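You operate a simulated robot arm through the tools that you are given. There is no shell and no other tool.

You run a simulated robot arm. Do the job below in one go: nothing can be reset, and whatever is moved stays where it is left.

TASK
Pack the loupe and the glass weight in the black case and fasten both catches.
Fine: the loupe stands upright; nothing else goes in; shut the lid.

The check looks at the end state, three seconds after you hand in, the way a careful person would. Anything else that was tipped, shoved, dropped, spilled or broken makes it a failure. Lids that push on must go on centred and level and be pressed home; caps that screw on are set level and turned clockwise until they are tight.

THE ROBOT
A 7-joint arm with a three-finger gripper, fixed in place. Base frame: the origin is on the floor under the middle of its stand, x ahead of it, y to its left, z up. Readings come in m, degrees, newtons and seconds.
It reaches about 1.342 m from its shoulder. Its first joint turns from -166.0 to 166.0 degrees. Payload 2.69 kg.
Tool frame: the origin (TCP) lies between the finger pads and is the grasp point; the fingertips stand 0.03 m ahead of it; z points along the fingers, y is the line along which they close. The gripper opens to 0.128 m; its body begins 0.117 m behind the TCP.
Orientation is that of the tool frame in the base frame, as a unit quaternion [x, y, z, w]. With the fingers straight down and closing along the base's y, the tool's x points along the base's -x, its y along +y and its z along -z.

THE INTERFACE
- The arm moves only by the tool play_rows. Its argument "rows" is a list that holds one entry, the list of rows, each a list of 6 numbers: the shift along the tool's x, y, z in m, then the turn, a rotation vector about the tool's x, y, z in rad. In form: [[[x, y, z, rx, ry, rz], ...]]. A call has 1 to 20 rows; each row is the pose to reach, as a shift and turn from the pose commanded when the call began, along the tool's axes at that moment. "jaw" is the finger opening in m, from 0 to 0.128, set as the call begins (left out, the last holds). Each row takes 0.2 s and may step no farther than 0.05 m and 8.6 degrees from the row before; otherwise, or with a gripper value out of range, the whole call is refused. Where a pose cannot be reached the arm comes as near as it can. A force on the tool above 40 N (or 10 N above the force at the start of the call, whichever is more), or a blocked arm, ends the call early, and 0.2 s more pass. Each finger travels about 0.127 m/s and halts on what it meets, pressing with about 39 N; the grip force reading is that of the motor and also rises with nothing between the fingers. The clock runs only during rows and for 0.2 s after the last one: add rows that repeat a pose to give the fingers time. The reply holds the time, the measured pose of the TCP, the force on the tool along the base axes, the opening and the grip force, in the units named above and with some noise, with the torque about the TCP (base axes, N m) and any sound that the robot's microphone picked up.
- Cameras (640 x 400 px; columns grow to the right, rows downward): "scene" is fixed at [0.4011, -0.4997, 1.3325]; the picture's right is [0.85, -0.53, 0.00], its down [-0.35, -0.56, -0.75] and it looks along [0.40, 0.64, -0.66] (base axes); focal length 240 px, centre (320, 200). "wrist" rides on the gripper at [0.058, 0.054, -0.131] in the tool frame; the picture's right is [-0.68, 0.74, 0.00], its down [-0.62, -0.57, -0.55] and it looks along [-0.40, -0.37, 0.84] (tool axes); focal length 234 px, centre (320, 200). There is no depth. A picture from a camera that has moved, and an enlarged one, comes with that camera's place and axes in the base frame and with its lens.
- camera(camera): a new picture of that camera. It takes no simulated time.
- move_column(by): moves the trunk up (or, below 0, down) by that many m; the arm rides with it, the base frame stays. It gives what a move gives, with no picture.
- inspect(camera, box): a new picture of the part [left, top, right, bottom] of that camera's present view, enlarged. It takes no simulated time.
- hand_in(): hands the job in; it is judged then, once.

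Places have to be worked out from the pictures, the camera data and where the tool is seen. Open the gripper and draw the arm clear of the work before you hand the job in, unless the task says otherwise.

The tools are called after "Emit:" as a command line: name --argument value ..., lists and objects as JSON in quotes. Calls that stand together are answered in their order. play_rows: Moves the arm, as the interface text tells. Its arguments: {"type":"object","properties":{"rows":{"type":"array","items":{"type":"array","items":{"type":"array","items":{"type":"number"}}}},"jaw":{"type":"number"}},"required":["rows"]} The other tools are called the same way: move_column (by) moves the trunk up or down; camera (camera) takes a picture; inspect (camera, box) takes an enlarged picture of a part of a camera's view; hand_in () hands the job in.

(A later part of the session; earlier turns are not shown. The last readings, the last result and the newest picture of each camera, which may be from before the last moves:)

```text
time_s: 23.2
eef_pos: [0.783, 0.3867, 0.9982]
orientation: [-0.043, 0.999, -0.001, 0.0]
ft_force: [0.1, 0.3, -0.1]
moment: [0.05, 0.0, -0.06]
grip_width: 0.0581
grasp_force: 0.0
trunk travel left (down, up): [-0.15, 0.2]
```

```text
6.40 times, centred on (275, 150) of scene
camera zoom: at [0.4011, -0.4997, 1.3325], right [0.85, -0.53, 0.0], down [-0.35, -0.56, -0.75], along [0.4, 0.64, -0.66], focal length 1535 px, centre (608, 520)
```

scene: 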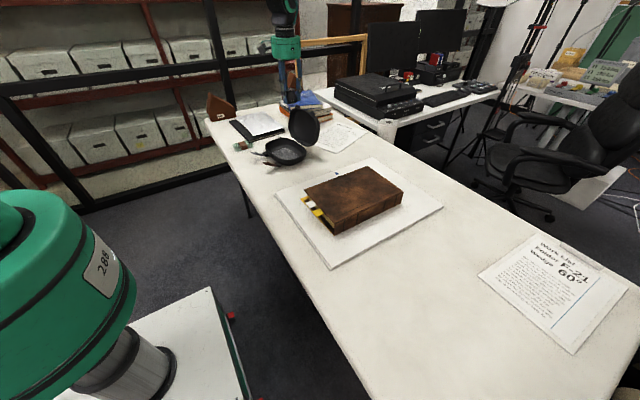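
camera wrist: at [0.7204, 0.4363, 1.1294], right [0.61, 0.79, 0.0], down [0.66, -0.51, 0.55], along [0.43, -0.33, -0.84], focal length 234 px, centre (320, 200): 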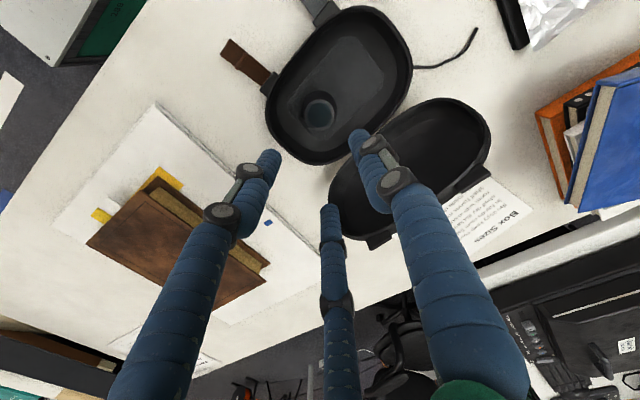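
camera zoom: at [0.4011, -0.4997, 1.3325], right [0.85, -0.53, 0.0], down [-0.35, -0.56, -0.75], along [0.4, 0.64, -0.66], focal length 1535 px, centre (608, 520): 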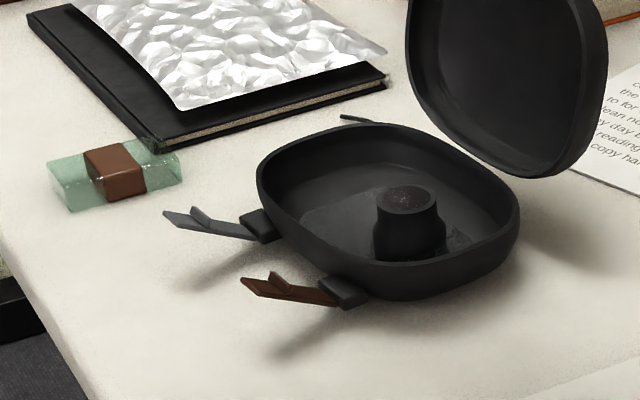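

The loupe stands upright in the case. I enlarge this near-top view to refine the case geometry, since the loupe is now a known reference at about (0.783, 0.386).

Emit:
inspect --camera "wrist" --box '[210, 0, 500, 180]'

```text
2.21 times, centred on (355, 90) of wrist
camera zoom: at [0.7204, 0.4363, 1.1294], right [0.61, 0.79, 0.0], down [0.66, -0.51, 0.55], along [0.43, -0.33, -0.84], focal length 517 px, centre (243, 443)
```

zoom: 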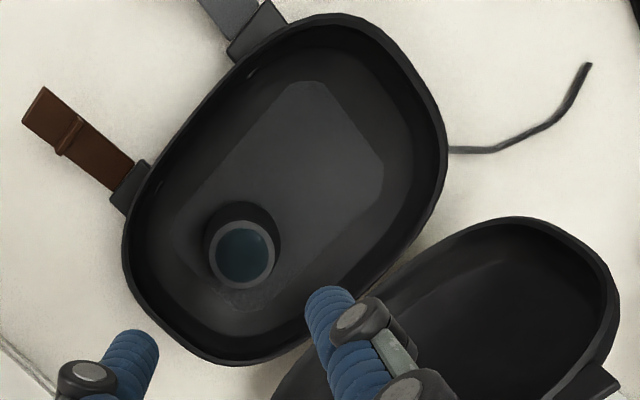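

The loupe's top triangulates to (0.783, 0.386), matching the TCP, so the camera model is good; the case centre is about (0.778, 0.422). Now I move over the glass weight, turning the gripper back to zero yaw, and look before descending.

Emit:
play_rows --rows '[[[0.0207, 0.0372, 0, 0, 0, 0.0145], [0.0413, 0.0744, 0, 0, 0, 0.029], [0.062, 0.1116, 0, 0, 0, 0.0435], [0.0827, 0.1488, 0, 0, 0, 0.058], [0.1033, 0.186, 0, 0, 0, 0.0725], [0.124, 0.2232, 0, 0, 0, 0.087], [0.124, 0.2232, 0.04, 0, 0, 0.087], [0.124, 0.2232, 0.08, 0, 0, 0.087], [0.124, 0.2232, 0.1, 0, 0, 0.087], [0.124, 0.2232, 0.1, 0, 0, 0.087]]]' --jaw 0.112

Emit:
camera --camera "wrist"

Emit:
inspect --camera "wrist" --box '[230, 80, 430, 240]'

Emit:
inspect --camera "scene" --box '[205, 90, 285, 170]'

```text
time_s: 25.4
eef_pos: [0.6384, 0.6, 0.8995]
orientation: [0.0, 1.0, 0.0, 0.0]
ft_force: [-0.3, -0.3, 0.5]
moment: [-0.01, -0.01, 0.0]
grip_width: 0.1121
grasp_force: 0.1
trunk travel left (down, up): [-0.15, 0.2]
```

```text
taken
camera wrist: at [0.5823, 0.6559, 1.0297], right [0.68, 0.74, 0.0], down [0.62, -0.57, 0.55], along [0.4, -0.37, -0.84], focal length 234 px, centre (320, 200)
```

wrist: 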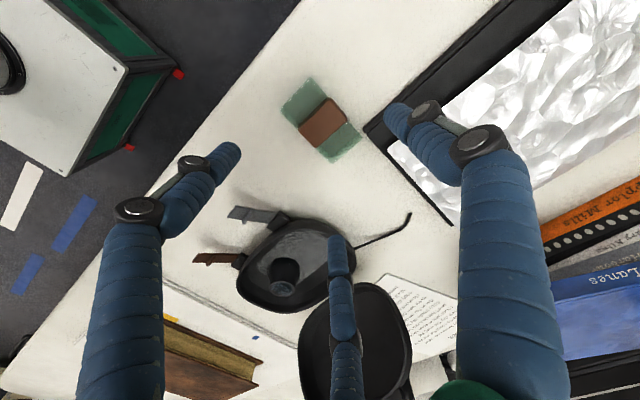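

```text
2.50 times, centred on (330, 160) of wrist
camera zoom: at [0.5823, 0.6559, 1.0297], right [0.68, 0.74, 0.0], down [0.62, -0.57, 0.55], along [0.4, -0.37, -0.84], focal length 585 px, centre (295, 300)
```

zoom: 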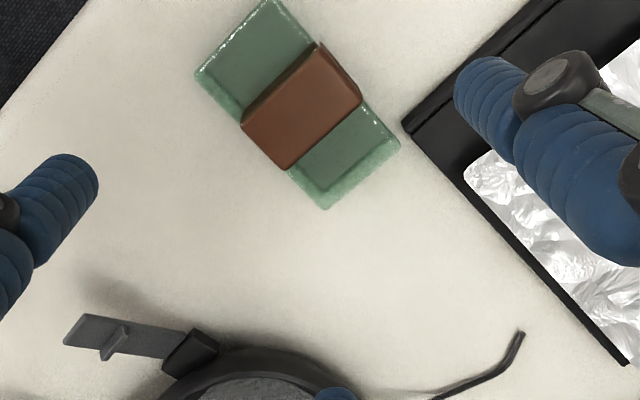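

```text
5.00 times, centred on (245, 130) of scene
camera zoom: at [0.4011, -0.4997, 1.3325], right [0.85, -0.53, 0.0], down [-0.35, -0.56, -0.75], along [0.4, 0.64, -0.66], focal length 1199 px, centre (695, 550)
```

zoom: 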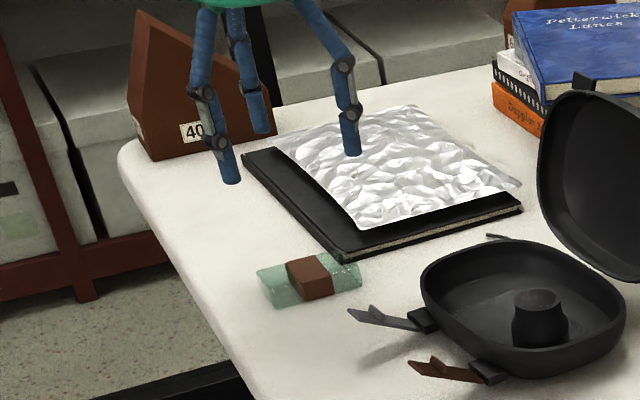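

The weight measures x 0.595–0.683, y 0.585–0.631, about 24 mm high, with a raised brown band in the middle. The TCP at (0.639, 0.598) puts the single finger on the band and the other two on the glass. I descend with tips about 10 mm above the table.

Emit:
play_rows --rows '[[[0, 0, 0.04, 0, 0, 0], [0, 0, 0.075, 0, 0, 0], [0, 0, 0.1, 0, 0, 0], [0, 0, 0.115, 0, 0, 0], [0, 0, 0.1218, 0, 0, 0], [0, 0, 0.1218, 0, 0, 0]]]'

Emit:
camera --camera "wrist"

Emit:
inspect --camera "scene" --box '[210, 110, 280, 170]'

```text
time_s: 26.8
eef_pos: [0.64, 0.5986, 0.7787]
orientation: [0.0, 1.0, 0.0, -0.001]
ft_force: [0.5, -0.7, -0.3]
moment: [0.0, 0.01, 0.0]
grip_width: 0.112
grasp_force: 0.1
trunk travel left (down, up): [-0.15, 0.2]
```

```text
taken
camera wrist: at [0.5825, 0.6532, 0.9088], right [0.68, 0.74, 0.0], down [0.62, -0.57, 0.55], along [0.4, -0.37, -0.84], focal length 234 px, centre (320, 200)
```

wrist: 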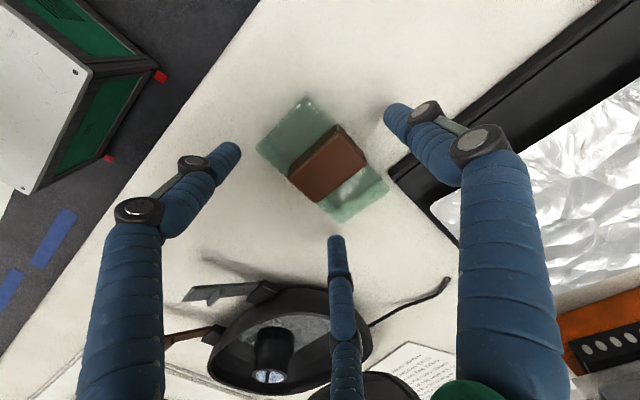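

```text
6.67 times, centred on (245, 140) of scene
camera zoom: at [0.4011, -0.4997, 1.3325], right [0.85, -0.53, 0.0], down [-0.35, -0.56, -0.75], along [0.4, 0.64, -0.66], focal length 1599 px, centre (820, 600)
```

zoom: 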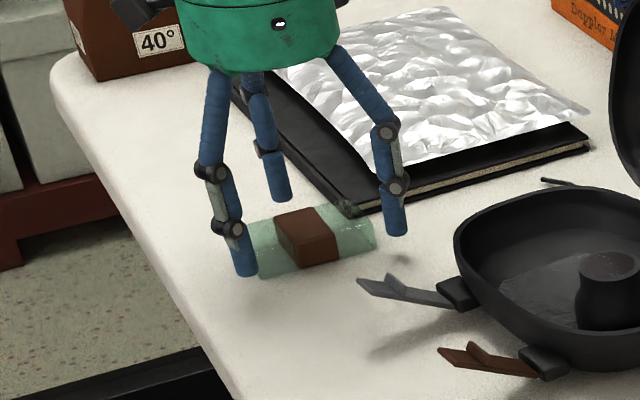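

The weight is centred between the fingers (outline centre (0.638, 0.608)) and nothing else is near them. I close.

Emit:
play_rows --rows '[[[0, 0, 0, 0, 0, 0], [0, 0, 0, 0, 0, 0], [0, 0, 0, 0, 0, 0], [0, 0, 0, 0, 0, 0], [0, 0, 0, 0, 0, 0]]]' --jaw 0.05

Emit:
camera --camera "wrist"

Emit:
inspect --camera "scene" --box '[210, 110, 280, 170]'

```text
time_s: 28.0
eef_pos: [0.6407, 0.5979, 0.7784]
orientation: [0.0, 1.0, 0.0, 0.0]
ft_force: [0.8, 0.6, 2.5]
moment: [0.06, 0.01, 0.0]
grip_width: 0.0705
grasp_force: 38.3
trunk travel left (down, up): [-0.15, 0.2]
```

```text
taken
camera wrist: at [0.5824, 0.6532, 0.9091], right [0.68, 0.74, 0.0], down [0.62, -0.57, 0.55], along [0.4, -0.37, -0.84], focal length 234 px, centre (320, 200)
```

wrist: 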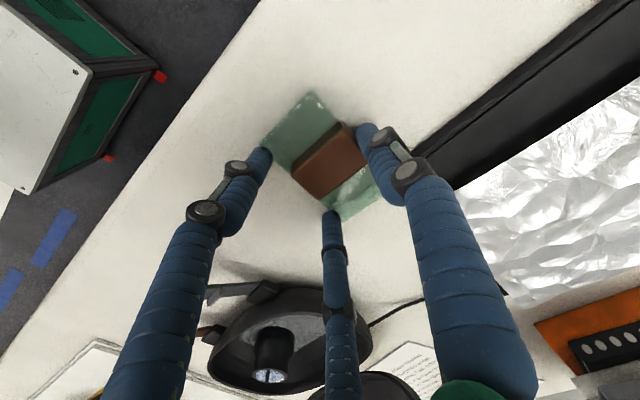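

```text
6.67 times, centred on (245, 140) of scene
camera zoom: at [0.4011, -0.4997, 1.3325], right [0.85, -0.53, 0.0], down [-0.35, -0.56, -0.75], along [0.4, 0.64, -0.66], focal length 1599 px, centre (820, 600)
```

zoom: 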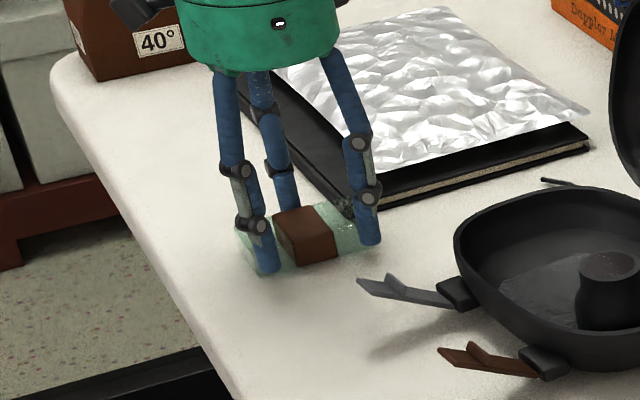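

The width of 70.5 mm matches the expected grip geometry, with 38 N. I lift gently a few centimetres first and verify.

Emit:
play_rows --rows '[[[0, 0, -0.01, 0, 0, 0], [0, 0, -0.025, 0, 0, 0], [0, 0, -0.045, 0, 0, 0], [0, 0, -0.06, 0, 0, 0], [0, 0, -0.06, 0, 0, 0]]]'

Emit:
camera --camera "wrist"

Emit:
inspect --camera "scene" --box '[210, 90, 280, 150]'

```text
time_s: 29.2
eef_pos: [0.638, 0.5974, 0.8403]
orientation: [0.0, 1.0, 0.0, 0.0]
ft_force: [0.3, -0.3, -2.3]
moment: [-0.03, 0.0, 0.01]
grip_width: 0.0701
grasp_force: 39.0
trunk travel left (down, up): [-0.15, 0.2]
```

```text
taken
camera wrist: at [0.5815, 0.6534, 0.9694], right [0.68, 0.74, 0.0], down [0.62, -0.57, 0.55], along [0.4, -0.37, -0.84], focal length 234 px, centre (320, 200)
```

wrist: 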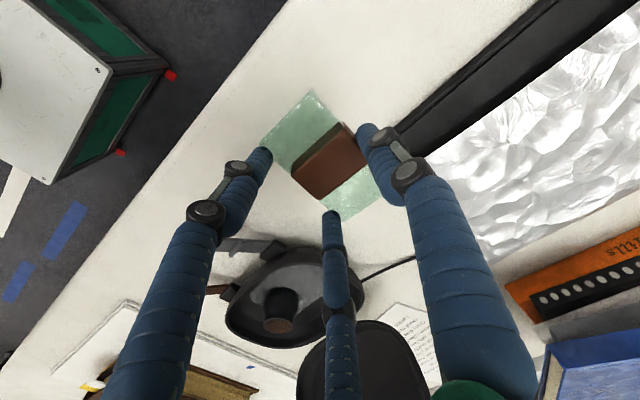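

```text
6.67 times, centred on (245, 120) of scene
camera zoom: at [0.4011, -0.4997, 1.3325], right [0.85, -0.53, 0.0], down [-0.35, -0.56, -0.75], along [0.4, 0.64, -0.66], focal length 1599 px, centre (820, 733)
```

zoom: 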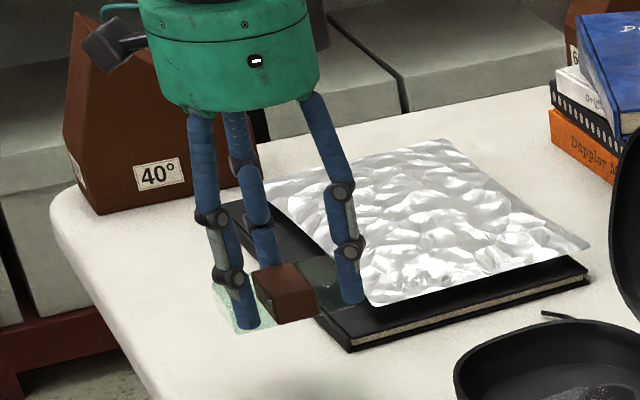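

The weight is held level. I enlarge the wrist view to measure where its centre sits relative to the tool.

Emit:
inspect --camera "wrist" --box '[240, 70, 420, 240]'

```text
2.35 times, centred on (330, 155) of wrist
camera zoom: at [0.5815, 0.6534, 0.9694], right [0.68, 0.74, 0.0], down [0.62, -0.57, 0.55], along [0.4, -0.37, -0.84], focal length 551 px, centre (296, 306)
```

zoom: 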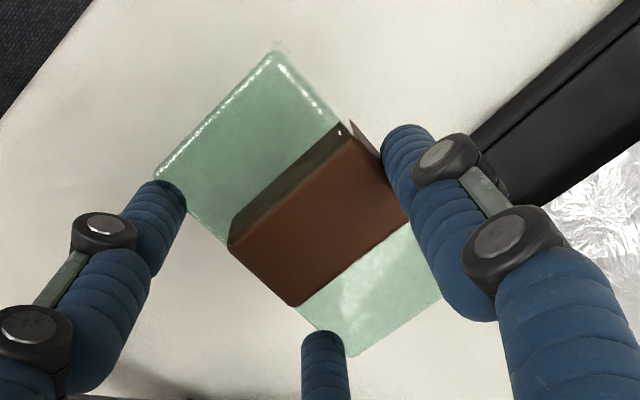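

The weight's centre sits about 10 mm on the +y side of the TCP, as planned. I lift, swing over the +y half of the case with the 5° yaw, and stop above for a check.

Emit:
play_rows --rows '[[[0, 0, -0.045, 0, 0, 0], [0, 0, -0.09, 0, 0, 0], [-0.0, 0.0, -0.112, 0, 0, 0], [-0.0275, -0.0317, -0.112, 0, 0, -0.0174], [-0.055, -0.0634, -0.112, 0, 0, -0.0348], [-0.0825, -0.0952, -0.112, 0, 0, -0.0522], [-0.11, -0.1269, -0.112, 0, 0, -0.0696], [-0.1375, -0.1586, -0.112, 0, 0, -0.087], [-0.1375, -0.1586, -0.075, 0, 0, -0.087], [-0.1375, -0.1586, -0.035, 0, 0, -0.087], [-0.1375, -0.1586, -0.022, 0, 0, -0.087], [-0.1375, -0.1586, -0.022, 0, 0, -0.087]]]'

Emit:
camera --camera "wrist"

Emit:
inspect --camera "scene" --box '[245, 100, 335, 170]'

```text
time_s: 31.8
eef_pos: [0.7773, 0.4401, 0.8597]
orientation: [-0.044, 0.999, 0.0, 0.0]
ft_force: [-0.2, 0.6, -2.7]
moment: [-0.03, 0.01, 0.0]
grip_width: 0.0703
grasp_force: 39.1
trunk travel left (down, up): [-0.15, 0.2]
```

```text
taken
camera wrist: at [0.7165, 0.49, 0.9907], right [0.61, 0.79, 0.0], down [0.66, -0.51, 0.55], along [0.43, -0.33, -0.84], focal length 234 px, centre (320, 200)
```

wrist: 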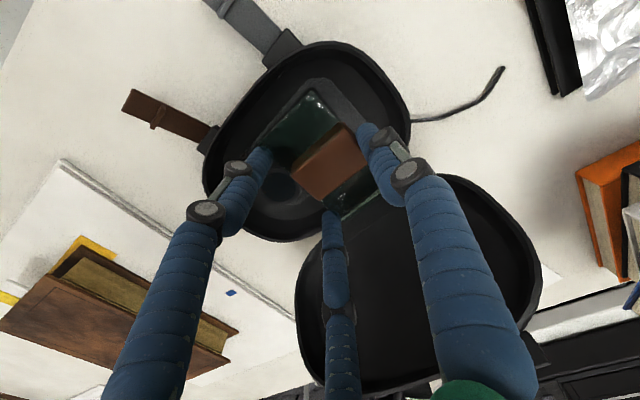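

```text
5.71 times, centred on (290, 135) of scene
camera zoom: at [0.4011, -0.4997, 1.3325], right [0.85, -0.53, 0.0], down [-0.35, -0.56, -0.75], along [0.4, 0.64, -0.66], focal length 1370 px, centre (491, 571)
```

zoom: 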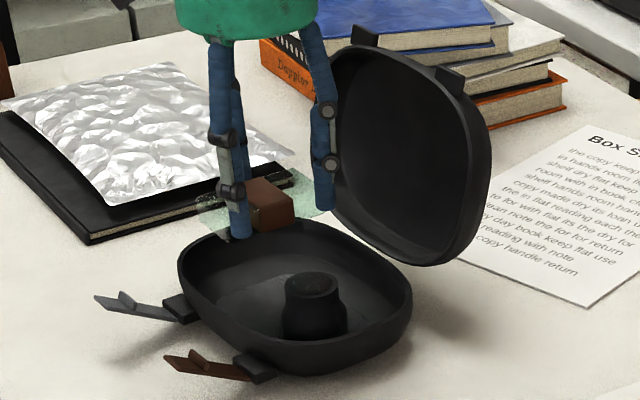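

The weight is over the +y half, clear of the loupe and the lid. I descend to rim level and check clearance again.

Emit:
play_rows --rows '[[[0, 0, 0.02, 0, 0, 0], [0, 0, 0.04, 0, 0, 0], [0, 0, 0.052, 0, 0, 0], [0, 0, 0.052, 0, 0, 0]]]'

Emit:
camera --camera "wrist"

Emit:
inspect --camera "wrist" --box '[200, 40, 460, 240]'

Emit:
inspect --camera "scene" --box '[255, 115, 325, 170]'

```text
time_s: 32.8
eef_pos: [0.7776, 0.4389, 0.8086]
orientation: [-0.043, 0.999, -0.001, 0.001]
ft_force: [0.4, 0.1, -2.3]
moment: [-0.03, 0.02, 0.03]
grip_width: 0.0704
grasp_force: 39.6
trunk travel left (down, up): [-0.15, 0.2]
```

```text
taken
camera wrist: at [0.7159, 0.4887, 0.939], right [0.61, 0.79, 0.0], down [0.66, -0.51, 0.55], along [0.43, -0.33, -0.84], focal length 234 px, centre (320, 200)
```

wrist: 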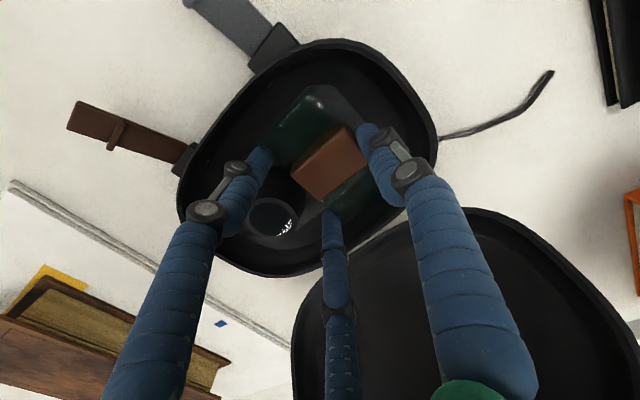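

```text
2.00 times, centred on (330, 140) of wrist
camera zoom: at [0.7159, 0.4887, 0.939], right [0.61, 0.79, 0.0], down [0.66, -0.51, 0.55], along [0.43, -0.33, -0.84], focal length 468 px, centre (300, 320)
```

zoom: 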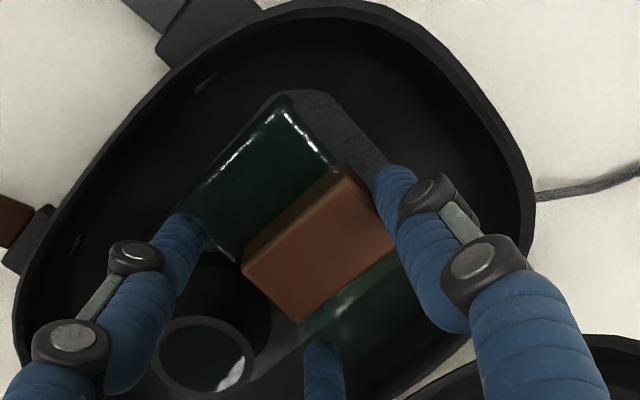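

```text
7.27 times, centred on (290, 142) of scene
camera zoom: at [0.4011, -0.4997, 1.3325], right [0.85, -0.53, 0.0], down [-0.35, -0.56, -0.75], along [0.4, 0.64, -0.66], focal length 1744 px, centre (538, 618)
```

zoom: 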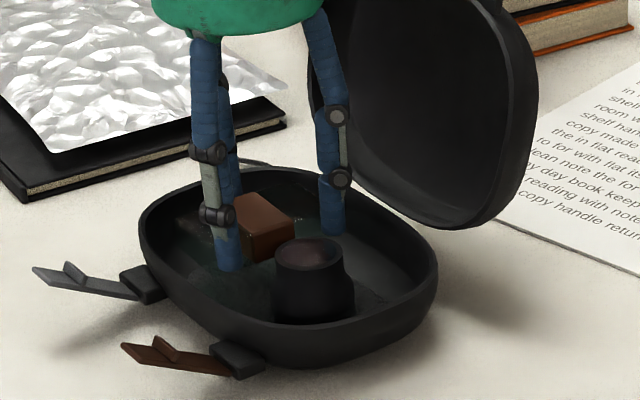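

The weight and fingers fit well within the walls and clear of the loupe. I lower further.

Emit:
play_rows --rows '[[[0, 0, 0.008, 0, 0, 0], [0, 0, 0.014, 0, 0, 0], [0, 0, 0.018, 0, 0, 0], [0, 0, 0.018, 0, 0, 0]]]'

Emit:
inspect --camera "scene" --box '[255, 115, 325, 170]'

```text
time_s: 33.8
eef_pos: [0.7767, 0.439, 0.7896]
orientation: [-0.044, 0.999, 0.0, 0.0]
ft_force: [0.4, 0.4, -3.1]
moment: [-0.06, 0.0, 0.0]
grip_width: 0.0703
grasp_force: 38.9
trunk travel left (down, up): [-0.15, 0.2]
```

```text
7.27 times, centred on (290, 142) of scene
camera zoom: at [0.4011, -0.4997, 1.3325], right [0.85, -0.53, 0.0], down [-0.35, -0.56, -0.75], along [0.4, 0.64, -0.66], focal length 1744 px, centre (538, 618)
```

zoom: 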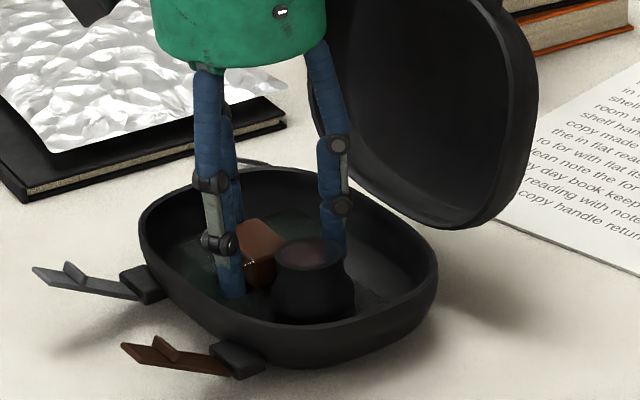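

There is still only the weight's own load (about -2.6 N). I go down in 1 mm steps until the reading changes.

Emit:
play_rows --rows '[[[0, 0, 0.001, 0, 0, 0], [0, 0, 0.002, 0, 0, 0], [0, 0, 0.003, 0, 0, 0], [0, 0, 0.003, 0, 0, 0]]]'

```text
time_s: 34.8
eef_pos: [0.7762, 0.4372, 0.7865]
orientation: [-0.044, 0.999, 0.0, 0.001]
ft_force: [0.0, 0.3, -2.7]
moment: [-0.02, 0.0, 0.03]
grip_width: 0.0704
grasp_force: 38.6
trunk travel left (down, up): [-0.15, 0.2]
```

No contact yet at 0.787; two more millimetres.

Emit:
play_rows --rows '[[[0, 0, 0.001, 0, 0, 0], [0, 0, 0.002, 0, 0, 0], [0, 0, 0.0025, 0, 0, 0], [0, 0, 0.0025, 0, 0, 0]]]'

```text
time_s: 35.8
eef_pos: [0.7774, 0.4386, 0.7843]
orientation: [-0.043, 0.999, 0.0, 0.0]
ft_force: [-0.1, -0.6, -3.0]
moment: [-0.03, 0.01, 0.01]
grip_width: 0.0703
grasp_force: 38.7
trunk travel left (down, up): [-0.15, 0.2]
```

Expected floor contact is at about 0.7835; I continue by 1 mm steps.

Emit:
play_rows --rows '[[[0, 0, 0.0008, 0, 0, 0], [0, 0, 0.0016, 0, 0, 0], [0, 0, 0.0016, 0, 0, 0]]]'

Emit:
inspect --camera "scene" --box '[255, 115, 325, 170]'

```text
time_s: 36.6
eef_pos: [0.7769, 0.4386, 0.7843]
orientation: [-0.044, 0.999, 0.0, 0.0]
ft_force: [-0.4, -1.7, 1.3]
moment: [0.04, 0.1, 0.01]
grip_width: 0.0704
grasp_force: 38.7
trunk travel left (down, up): [-0.15, 0.2]
```

```text
7.27 times, centred on (290, 142) of scene
camera zoom: at [0.4011, -0.4997, 1.3325], right [0.85, -0.53, 0.0], down [-0.35, -0.56, -0.75], along [0.4, 0.64, -0.66], focal length 1744 px, centre (538, 618)
```

zoom: 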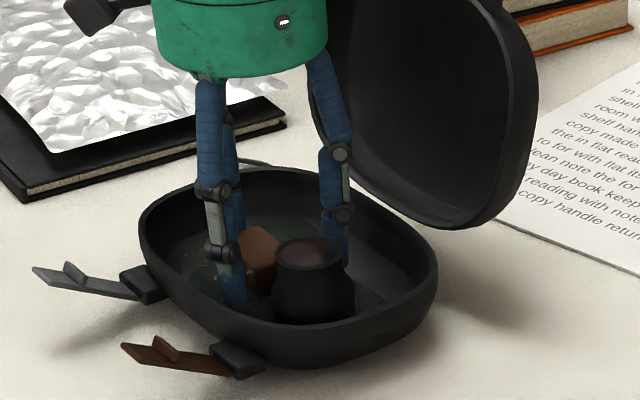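

The weight's load is taken up (force from -2.7 to +1.3 N), so it rests on the floor. I open the fingers slightly to let go.

Emit:
play_rows --rows '[[[0, 0, 0, 0, 0, 0], [0, 0, 0, 0, 0, 0], [0, 0, 0, 0, 0, 0]]]' --jaw 0.078

Emit:
camera --camera "wrist"

```text
time_s: 37.4
eef_pos: [0.7767, 0.4382, 0.7841]
orientation: [-0.044, 0.999, -0.001, 0.0]
ft_force: [-0.4, 0.5, -0.6]
moment: [0.01, 0.0, 0.01]
grip_width: 0.078
grasp_force: 0.1
trunk travel left (down, up): [-0.15, 0.2]
```

```text
taken
camera wrist: at [0.7158, 0.4887, 0.9139], right [0.61, 0.79, 0.0], down [0.66, -0.51, 0.55], along [0.43, -0.33, -0.84], focal length 234 px, centre (320, 200)
```

wrist: 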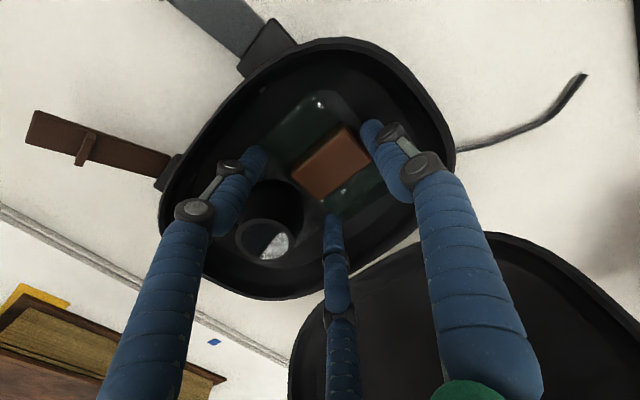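

The weight is free. I raise the gripper straight up out of the case and check the contents.

Emit:
play_rows --rows '[[[0, 0, -0.015, 0, 0, 0], [0, 0, -0.04, 0, 0, 0], [0, 0, -0.08, 0, 0, 0], [0, 0, -0.125, 0, 0, 0], [0, 0, -0.17, 0, 0, 0], [0, 0, -0.215, 0, 0, 0], [0, 0, -0.235, 0, 0, 0], [0, 0, -0.235, 0, 0, 0]]]'

Emit:
inspect --camera "wrist" --box '[190, 0, 480, 220]'

Emit:
inspect --camera "scene" --box '[245, 90, 335, 170]'

```text
time_s: 39.2
eef_pos: [0.7747, 0.4388, 1.0174]
orientation: [-0.044, 0.999, 0.0, 0.0]
ft_force: [-0.6, 0.7, -0.5]
moment: [0.01, -0.01, 0.01]
grip_width: 0.0781
grasp_force: 0.1
trunk travel left (down, up): [-0.15, 0.2]
```

```text
1.82 times, centred on (335, 110) of wrist
camera zoom: at [0.7129, 0.4888, 1.1485], right [0.61, 0.79, 0.0], down [0.66, -0.51, 0.55], along [0.43, -0.33, -0.84], focal length 426 px, centre (293, 364)
```

zoom: 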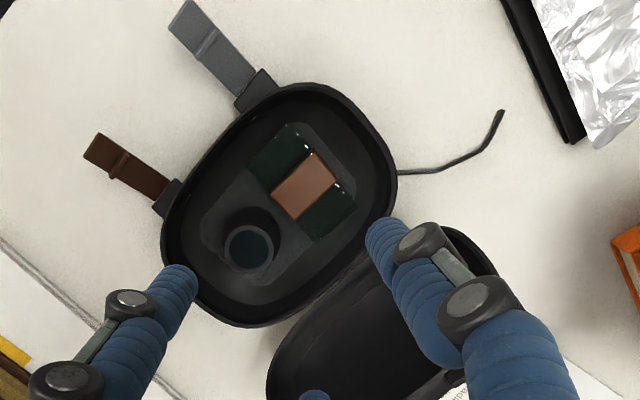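

```text
5.00 times, centred on (290, 130) of scene
camera zoom: at [0.4011, -0.4997, 1.3325], right [0.85, -0.53, 0.0], down [-0.35, -0.56, -0.75], along [0.4, 0.64, -0.66], focal length 1199 px, centre (470, 550)
```

zoom: 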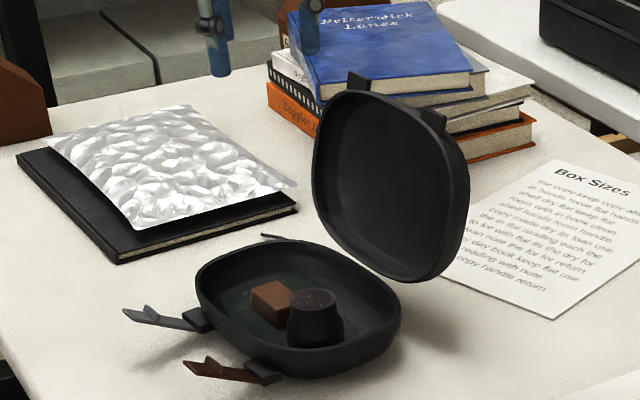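

Both items lie cleanly in the case, with the loupe upright. For the lid and catches I want the single finger facing the robot (-x) and the pair on the far side, so I turn the gripper +90° about the vertical here at safe height.

Emit:
play_rows --rows '[[[0, 0, 0, 0, 0, -0.1428], [0, 0, 0, 0, 0, -0.2856], [0, 0, 0, 0, 0, -0.4284], [0, 0, 0, 0, 0, -0.5712], [0, 0, 0, 0, 0, -0.714], [0, 0, 0, 0, 0, -0.8568], [0, 0, 0, 0, 0, -0.9996], [0, 0, 0, 0, 0, -1.1424], [0, 0, 0, 0, 0, -1.2852], [0, 0, 0, 0, 0, -1.428], [0, 0, 0, 0, 0, -1.5708], [0, 0, 0, 0, 0, -1.5708]]]' --jaw 0.1

Emit:
camera --camera "wrist"

Emit:
camera --camera "scene"

```text
time_s: 41.8
eef_pos: [0.7782, 0.4399, 1.0176]
orientation: [0.738, -0.675, 0.001, 0.001]
ft_force: [0.2, 0.6, 0.0]
moment: [0.01, 0.04, -0.02]
grip_width: 0.1001
grasp_force: 0.1
trunk travel left (down, up): [-0.15, 0.2]
```

```text
taken
camera wrist: at [0.73, 0.3775, 1.1488], right [-0.79, 0.61, 0.0], down [0.51, 0.66, 0.55], along [0.33, 0.43, -0.84], focal length 234 px, centre (320, 200)
```

wrist: 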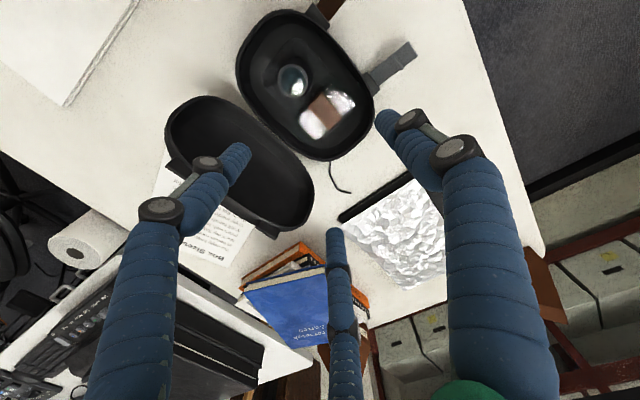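

```text
taken
```

scene: 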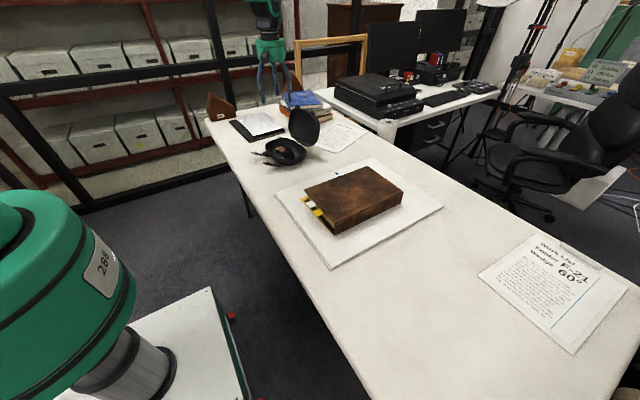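

The turn worked. I'll enlarge the lid in this view and the scene view to pin down the lid's top edge, tabs and hinge.

Emit:
inspect --camera "wrist" --box '[150, 0, 430, 240]'

Emit:
inspect --camera "scene" --box '[245, 90, 335, 170]'

```text
1.67 times, centred on (290, 120) of wrist
camera zoom: at [0.73, 0.3775, 1.1488], right [-0.79, 0.61, 0.0], down [0.51, 0.66, 0.55], along [0.33, 0.43, -0.84], focal length 390 px, centre (370, 333)
```

zoom: 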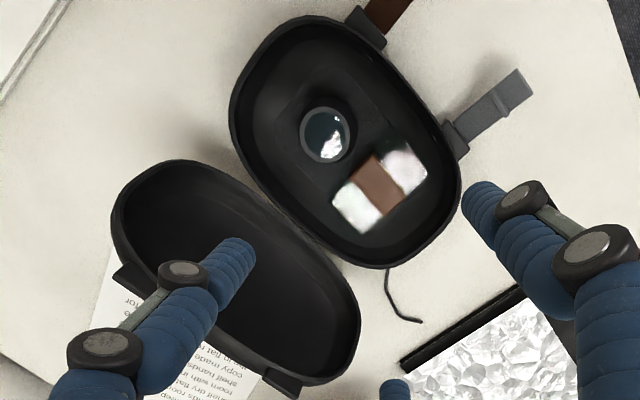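

```text
5.00 times, centred on (290, 130) of scene
camera zoom: at [0.4011, -0.4997, 1.3325], right [0.85, -0.53, 0.0], down [-0.35, -0.56, -0.75], along [0.4, 0.64, -0.66], focal length 1199 px, centre (470, 550)
```

zoom: 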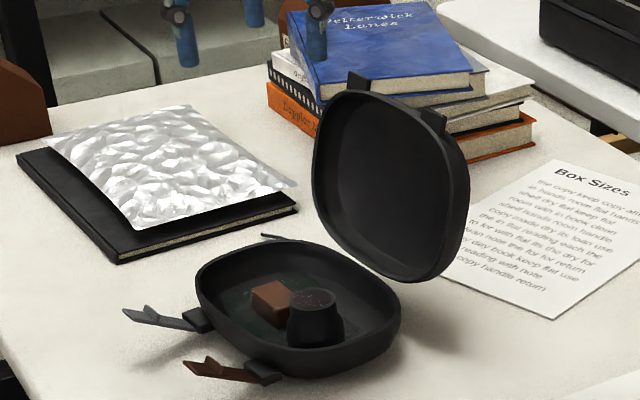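

The lid leans about 16° past vertical. Its tabs are at (0.911, 0.369) and (0.899, 0.488), z about 0.93, and the hinge line is near x 0.863, z 0.777. I'll cage its top edge between the single finger (inside) and the finger pair (outside), first moving above it with the gripper wide open.

Emit:
play_rows --rows '[[[0.0051, -0.0386, -0.006, 0, 0, 0], [0.0102, -0.0772, -0.012, 0, 0, 0], [0.0153, -0.1158, -0.012, 0, 0, 0], [0.0204, -0.1543, -0.012, 0, 0, 0], [0.0204, -0.1543, -0.012, 0, 0, 0]]]' --jaw 0.128

Emit:
camera --camera "wrist"

Emit:
inspect --camera "scene" --box '[255, 60, 355, 150]'

```text
time_s: 43.0
eef_pos: [0.9329, 0.4325, 1.0298]
orientation: [0.737, -0.676, 0.0, 0.0]
ft_force: [0.7, 0.1, -0.7]
moment: [0.02, 0.01, -0.01]
grip_width: 0.1282
grasp_force: 0.0
trunk travel left (down, up): [-0.15, 0.2]
```

```text
taken
camera wrist: at [0.8875, 0.371, 1.1605], right [-0.79, 0.61, 0.0], down [0.51, 0.66, 0.55], along [0.33, 0.43, -0.84], focal length 234 px, centre (320, 200)
```

wrist: 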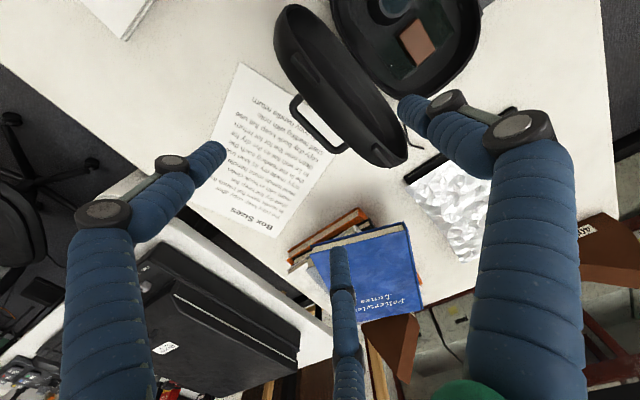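

```text
4.44 times, centred on (305, 105) of scene
camera zoom: at [0.4011, -0.4997, 1.3325], right [0.85, -0.53, 0.0], down [-0.35, -0.56, -0.75], along [0.4, 0.64, -0.66], focal length 1066 px, centre (387, 622)
```

zoom: 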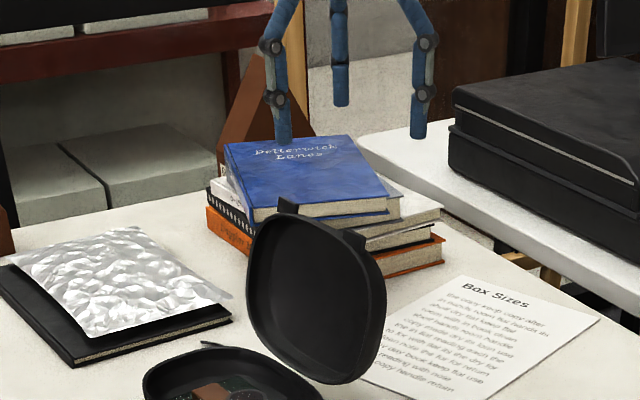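

The lid carries a loop handle on its outer side. I enlarge to see how it sits relative to where the outer fingers would go.

Emit:
inspect --camera "wrist" --box '[250, 0, 450, 180]'

Emit:
inspect --camera "wrist" --box '[270, 70, 370, 170]'

```text
2.22 times, centred on (350, 90) of wrist
camera zoom: at [0.8875, 0.371, 1.1605], right [-0.79, 0.61, 0.0], down [0.51, 0.66, 0.55], along [0.33, 0.43, -0.84], focal length 520 px, centre (253, 444)
```

zoom: 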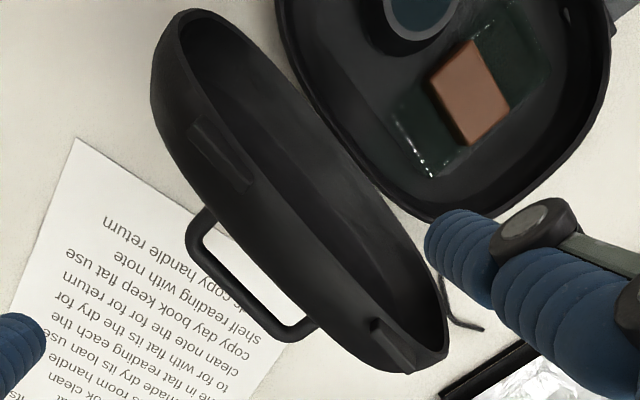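

```text
4.00 times, centred on (320, 120) of wrist
camera zoom: at [0.8875, 0.371, 1.1605], right [-0.79, 0.61, 0.0], down [0.51, 0.66, 0.55], along [0.33, 0.43, -0.84], focal length 937 px, centre (320, 520)
```

zoom: 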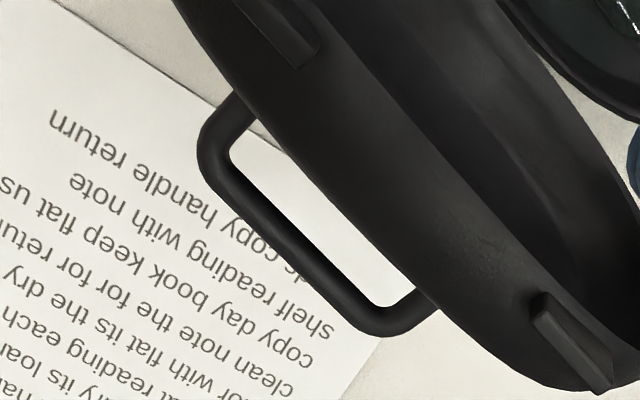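

The handle sits mid-lid behind it at about z 0.835, below where the fingertips will go (z 0.885), and the top edge at x of about 0.903 lies between the inner finger and the outer pair. I descend into the cage position.

Emit:
play_rows --rows '[[[0, 0, 0.03, 0, 0, 0], [0, 0, 0.06, 0, 0, 0], [0, 0, 0.085, 0, 0, 0], [0, 0, 0.105, 0, 0, 0], [0, 0, 0.115, 0, 0, 0], [0, 0, 0.115, 0, 0, 0]]]'

Emit:
camera --camera "wrist"

Emit:
inspect --camera "scene" --box '[260, 60, 350, 150]'

```text
time_s: 44.4
eef_pos: [0.9317, 0.4329, 0.9151]
orientation: [0.737, -0.676, 0.0, -0.001]
ft_force: [0.3, 0.0, 0.4]
moment: [0.0, 0.03, 0.04]
grip_width: 0.128
grasp_force: 0.1
trunk travel left (down, up): [-0.15, 0.2]
```

```text
taken
camera wrist: at [0.8851, 0.371, 1.0451], right [-0.79, 0.61, 0.0], down [0.51, 0.66, 0.55], along [0.33, 0.43, -0.84], focal length 234 px, centre (320, 200)
```

wrist: 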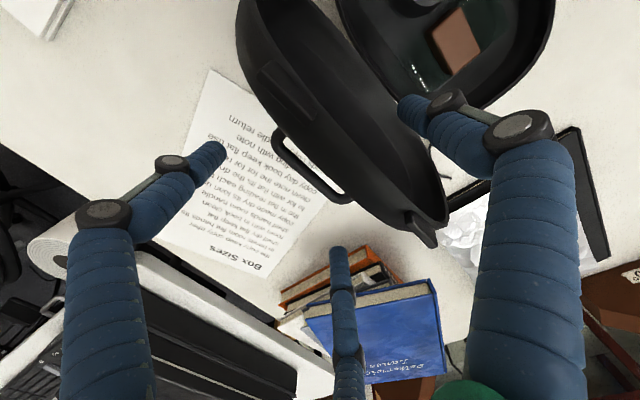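

```text
4.44 times, centred on (305, 105) of scene
camera zoom: at [0.4011, -0.4997, 1.3325], right [0.85, -0.53, 0.0], down [-0.35, -0.56, -0.75], along [0.4, 0.64, -0.66], focal length 1066 px, centre (387, 622)
```

zoom: 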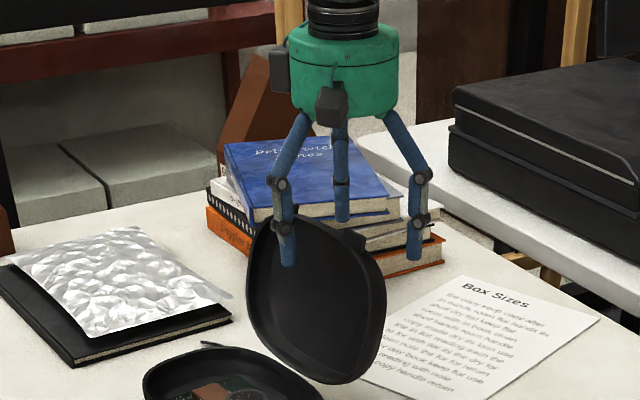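

The lid edge is caged: single finger inside, pair outside. I narrow the cage slightly and swing the gripper about the hinge line in steps, starting with 24°.

Emit:
play_rows --rows '[[[0, 0, 0, 0, 0, 0], [0, 0.0099, -0.0045, 0.0698, 0, 0], [0, 0.0199, -0.0083, 0.1396, 0, 0], [0, 0.0302, -0.0113, 0.2094, 0, 0], [0, 0.0407, -0.0137, 0.2793, 0, 0], [0, 0.0513, -0.0153, 0.3491, 0, 0], [0, 0.0621, -0.0162, 0.4189, 0, 0], [0, 0.0621, -0.0162, 0.4189, 0, 0]]]' --jaw 0.1

Emit:
camera --camera "wrist"

Emit:
inspect --camera "scene" --box '[250, 60, 350, 170]'

```text
time_s: 46.2
eef_pos: [0.8695, 0.426, 0.9321]
orientation: [0.721, -0.661, 0.141, -0.153]
ft_force: [0.6, 0.5, -0.1]
moment: [0.02, -0.02, 0.01]
grip_width: 0.1001
grasp_force: 0.1
trunk travel left (down, up): [-0.15, 0.2]
```

```text
taken
camera wrist: at [0.774, 0.3603, 1.0295], right [-0.73, 0.62, -0.3], down [0.24, 0.64, 0.73], along [0.64, 0.46, -0.61], focal length 234 px, centre (320, 200)
```

wrist: 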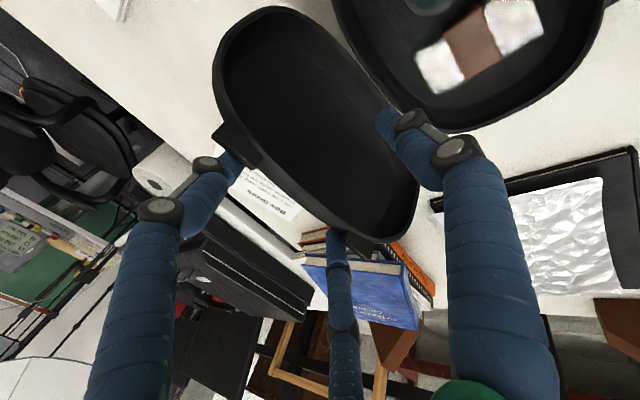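

```text
3.64 times, centred on (300, 115) of scene
camera zoom: at [0.4011, -0.4997, 1.3325], right [0.85, -0.53, 0.0], down [-0.35, -0.56, -0.75], along [0.4, 0.64, -0.66], focal length 872 px, centre (393, 509)
```

zoom: 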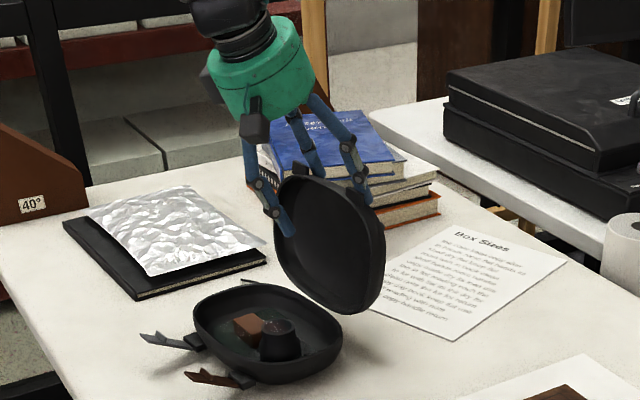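

Forces are near zero. I zoom in to see how the fingers sit on the lid edge and whether the lid has begun to move.

Emit:
inspect --camera "wrist" --box '[190, 80, 450, 280]'

Emit:
inspect --camera "scene" --box '[270, 85, 330, 155]'

```text
2.00 times, centred on (320, 180) of wrist
camera zoom: at [0.774, 0.3603, 1.0295], right [-0.73, 0.62, -0.3], down [0.24, 0.64, 0.73], along [0.64, 0.46, -0.61], focal length 468 px, centre (320, 240)
```

zoom: 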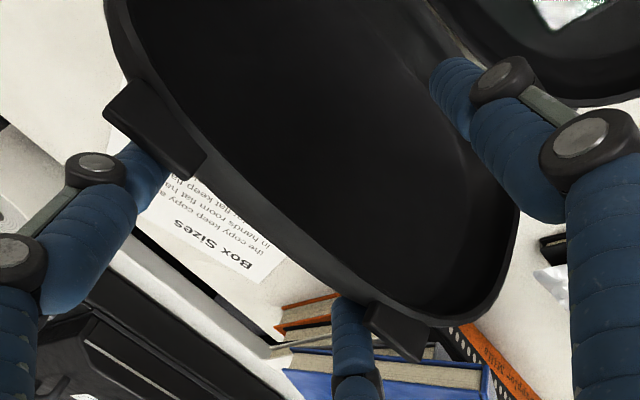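

```text
5.71 times, centred on (300, 120) of scene
camera zoom: at [0.4011, -0.4997, 1.3325], right [0.85, -0.53, 0.0], down [-0.35, -0.56, -0.75], along [0.4, 0.64, -0.66], focal length 1370 px, centre (434, 657)
```

zoom: 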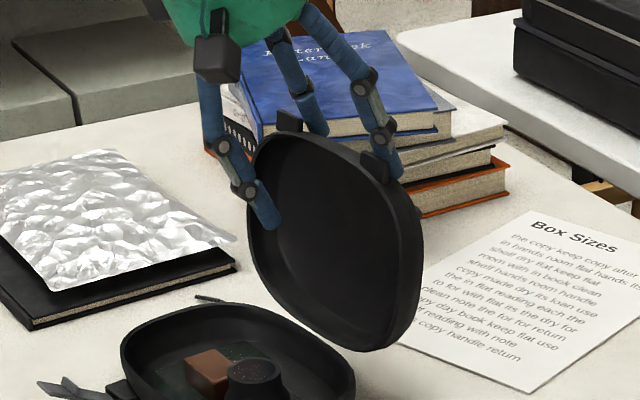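

The outer pair now bears on the lid's edge beside the tabs and the lid has started forward by about 7°. I continue the swing by another 24°.

Emit:
play_rows --rows '[[[0, 0.0099, -0.0045, 0.0698, 0, 0], [0, 0.0199, -0.0083, 0.1396, 0, 0], [0, 0.0302, -0.0113, 0.2094, 0, 0], [0, 0.0407, -0.0137, 0.2793, 0, 0], [0, 0.0513, -0.0153, 0.3491, 0, 0], [0, 0.0621, -0.0162, 0.4189, 0, 0], [0, 0.0621, -0.0162, 0.4189, 0, 0]]]'

Emit:
camera --camera "wrist"

Emit:
inspect --camera "scene" --box '[240, 70, 340, 170]'

```text
time_s: 47.8
eef_pos: [0.8066, 0.4208, 0.9225]
orientation: [0.673, -0.617, 0.276, -0.3]
ft_force: [-2.4, 1.8, 12.4]
moment: [-0.55, -0.42, -0.08]
grip_width: 0.1046
grasp_force: 3.1
trunk travel left (down, up): [-0.15, 0.2]
```

```text
taken
camera wrist: at [0.6804, 0.3529, 0.9692], right [-0.55, 0.63, -0.55], down [-0.08, 0.61, 0.79], along [0.83, 0.48, -0.28], focal length 234 px, centre (320, 200)
```

wrist: 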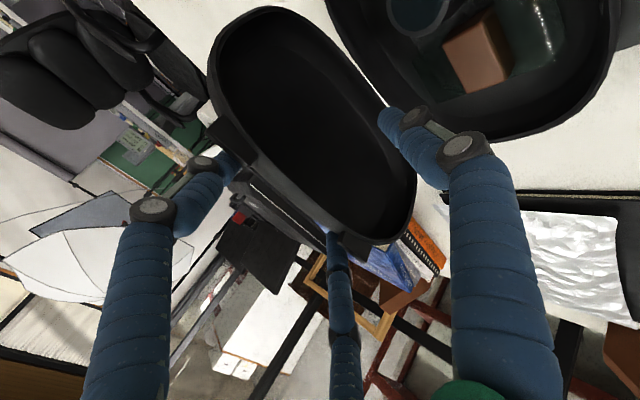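

```text
4.00 times, centred on (290, 120) of scene
camera zoom: at [0.4011, -0.4997, 1.3325], right [0.85, -0.53, 0.0], down [-0.35, -0.56, -0.75], along [0.4, 0.64, -0.66], focal length 959 px, centre (440, 520)
```

zoom: 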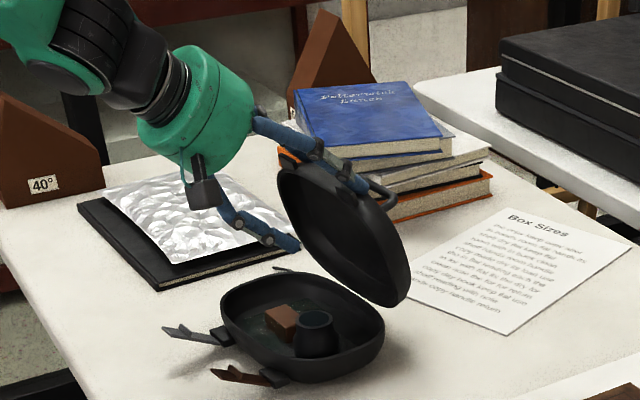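

There is about 12 N of axial load on the -y outer finger now, so I look closely at where it bears before going on.

Emit:
inspect --camera "wrist" --box '[180, 80, 440, 280]'

Emit:
inspect --camera "scene" --box '[265, 85, 325, 150]'

```text
2.00 times, centred on (310, 180) of wrist
camera zoom: at [0.6804, 0.3529, 0.9692], right [-0.55, 0.63, -0.55], down [-0.08, 0.61, 0.79], along [0.83, 0.48, -0.28], focal length 468 px, centre (340, 240)
```

zoom: 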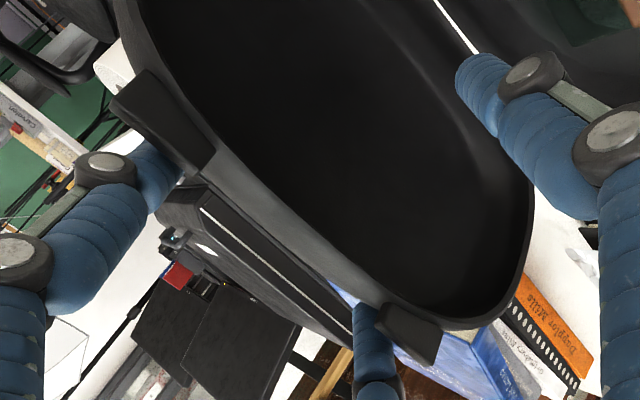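

```text
6.15 times, centred on (295, 118) of scene
camera zoom: at [0.4011, -0.4997, 1.3325], right [0.85, -0.53, 0.0], down [-0.35, -0.56, -0.75], along [0.4, 0.64, -0.66], focal length 1476 px, centre (474, 708)
```

zoom: 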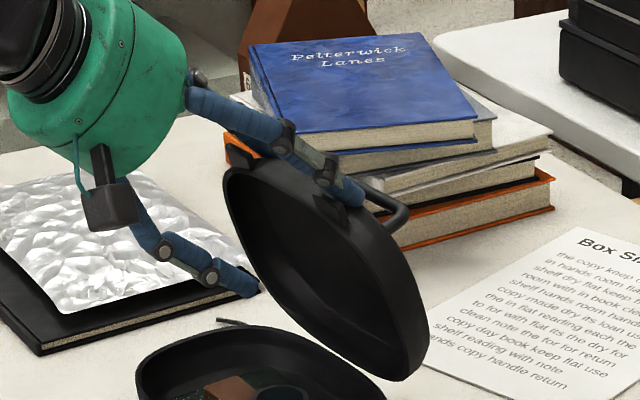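

The fingertip bears beside the handle leg on the lid's back, and the lid is at about 77° above closed (13° past vertical, near balance). I now hold the tilt and just translate forward and slightly down along the arc so the lid comes over.

Emit:
play_rows --rows '[[[0, 0.0102, -0.0055, 0, 0, 0], [0, 0.0203, -0.011, 0, 0, 0], [0, 0.0203, -0.011, 0, 0, 0]]]'

Emit:
inspect --camera "scene" --box '[240, 70, 340, 170]'

```text
time_s: 48.6
eef_pos: [0.7849, 0.4186, 0.9146]
orientation: [0.674, -0.617, 0.275, -0.299]
ft_force: [-2.9, -4.2, 11.3]
moment: [-0.52, -0.4, -0.17]
grip_width: 0.1079
grasp_force: 5.9
trunk travel left (down, up): [-0.15, 0.2]
```

```text
4.00 times, centred on (290, 120) of scene
camera zoom: at [0.4011, -0.4997, 1.3325], right [0.85, -0.53, 0.0], down [-0.35, -0.56, -0.75], along [0.4, 0.64, -0.66], focal length 959 px, centre (440, 520)
```

zoom: 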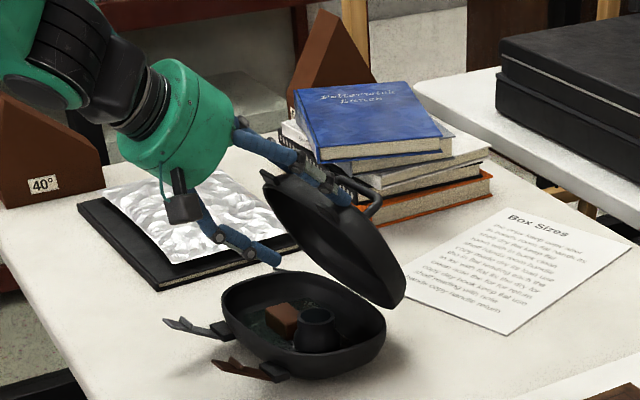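

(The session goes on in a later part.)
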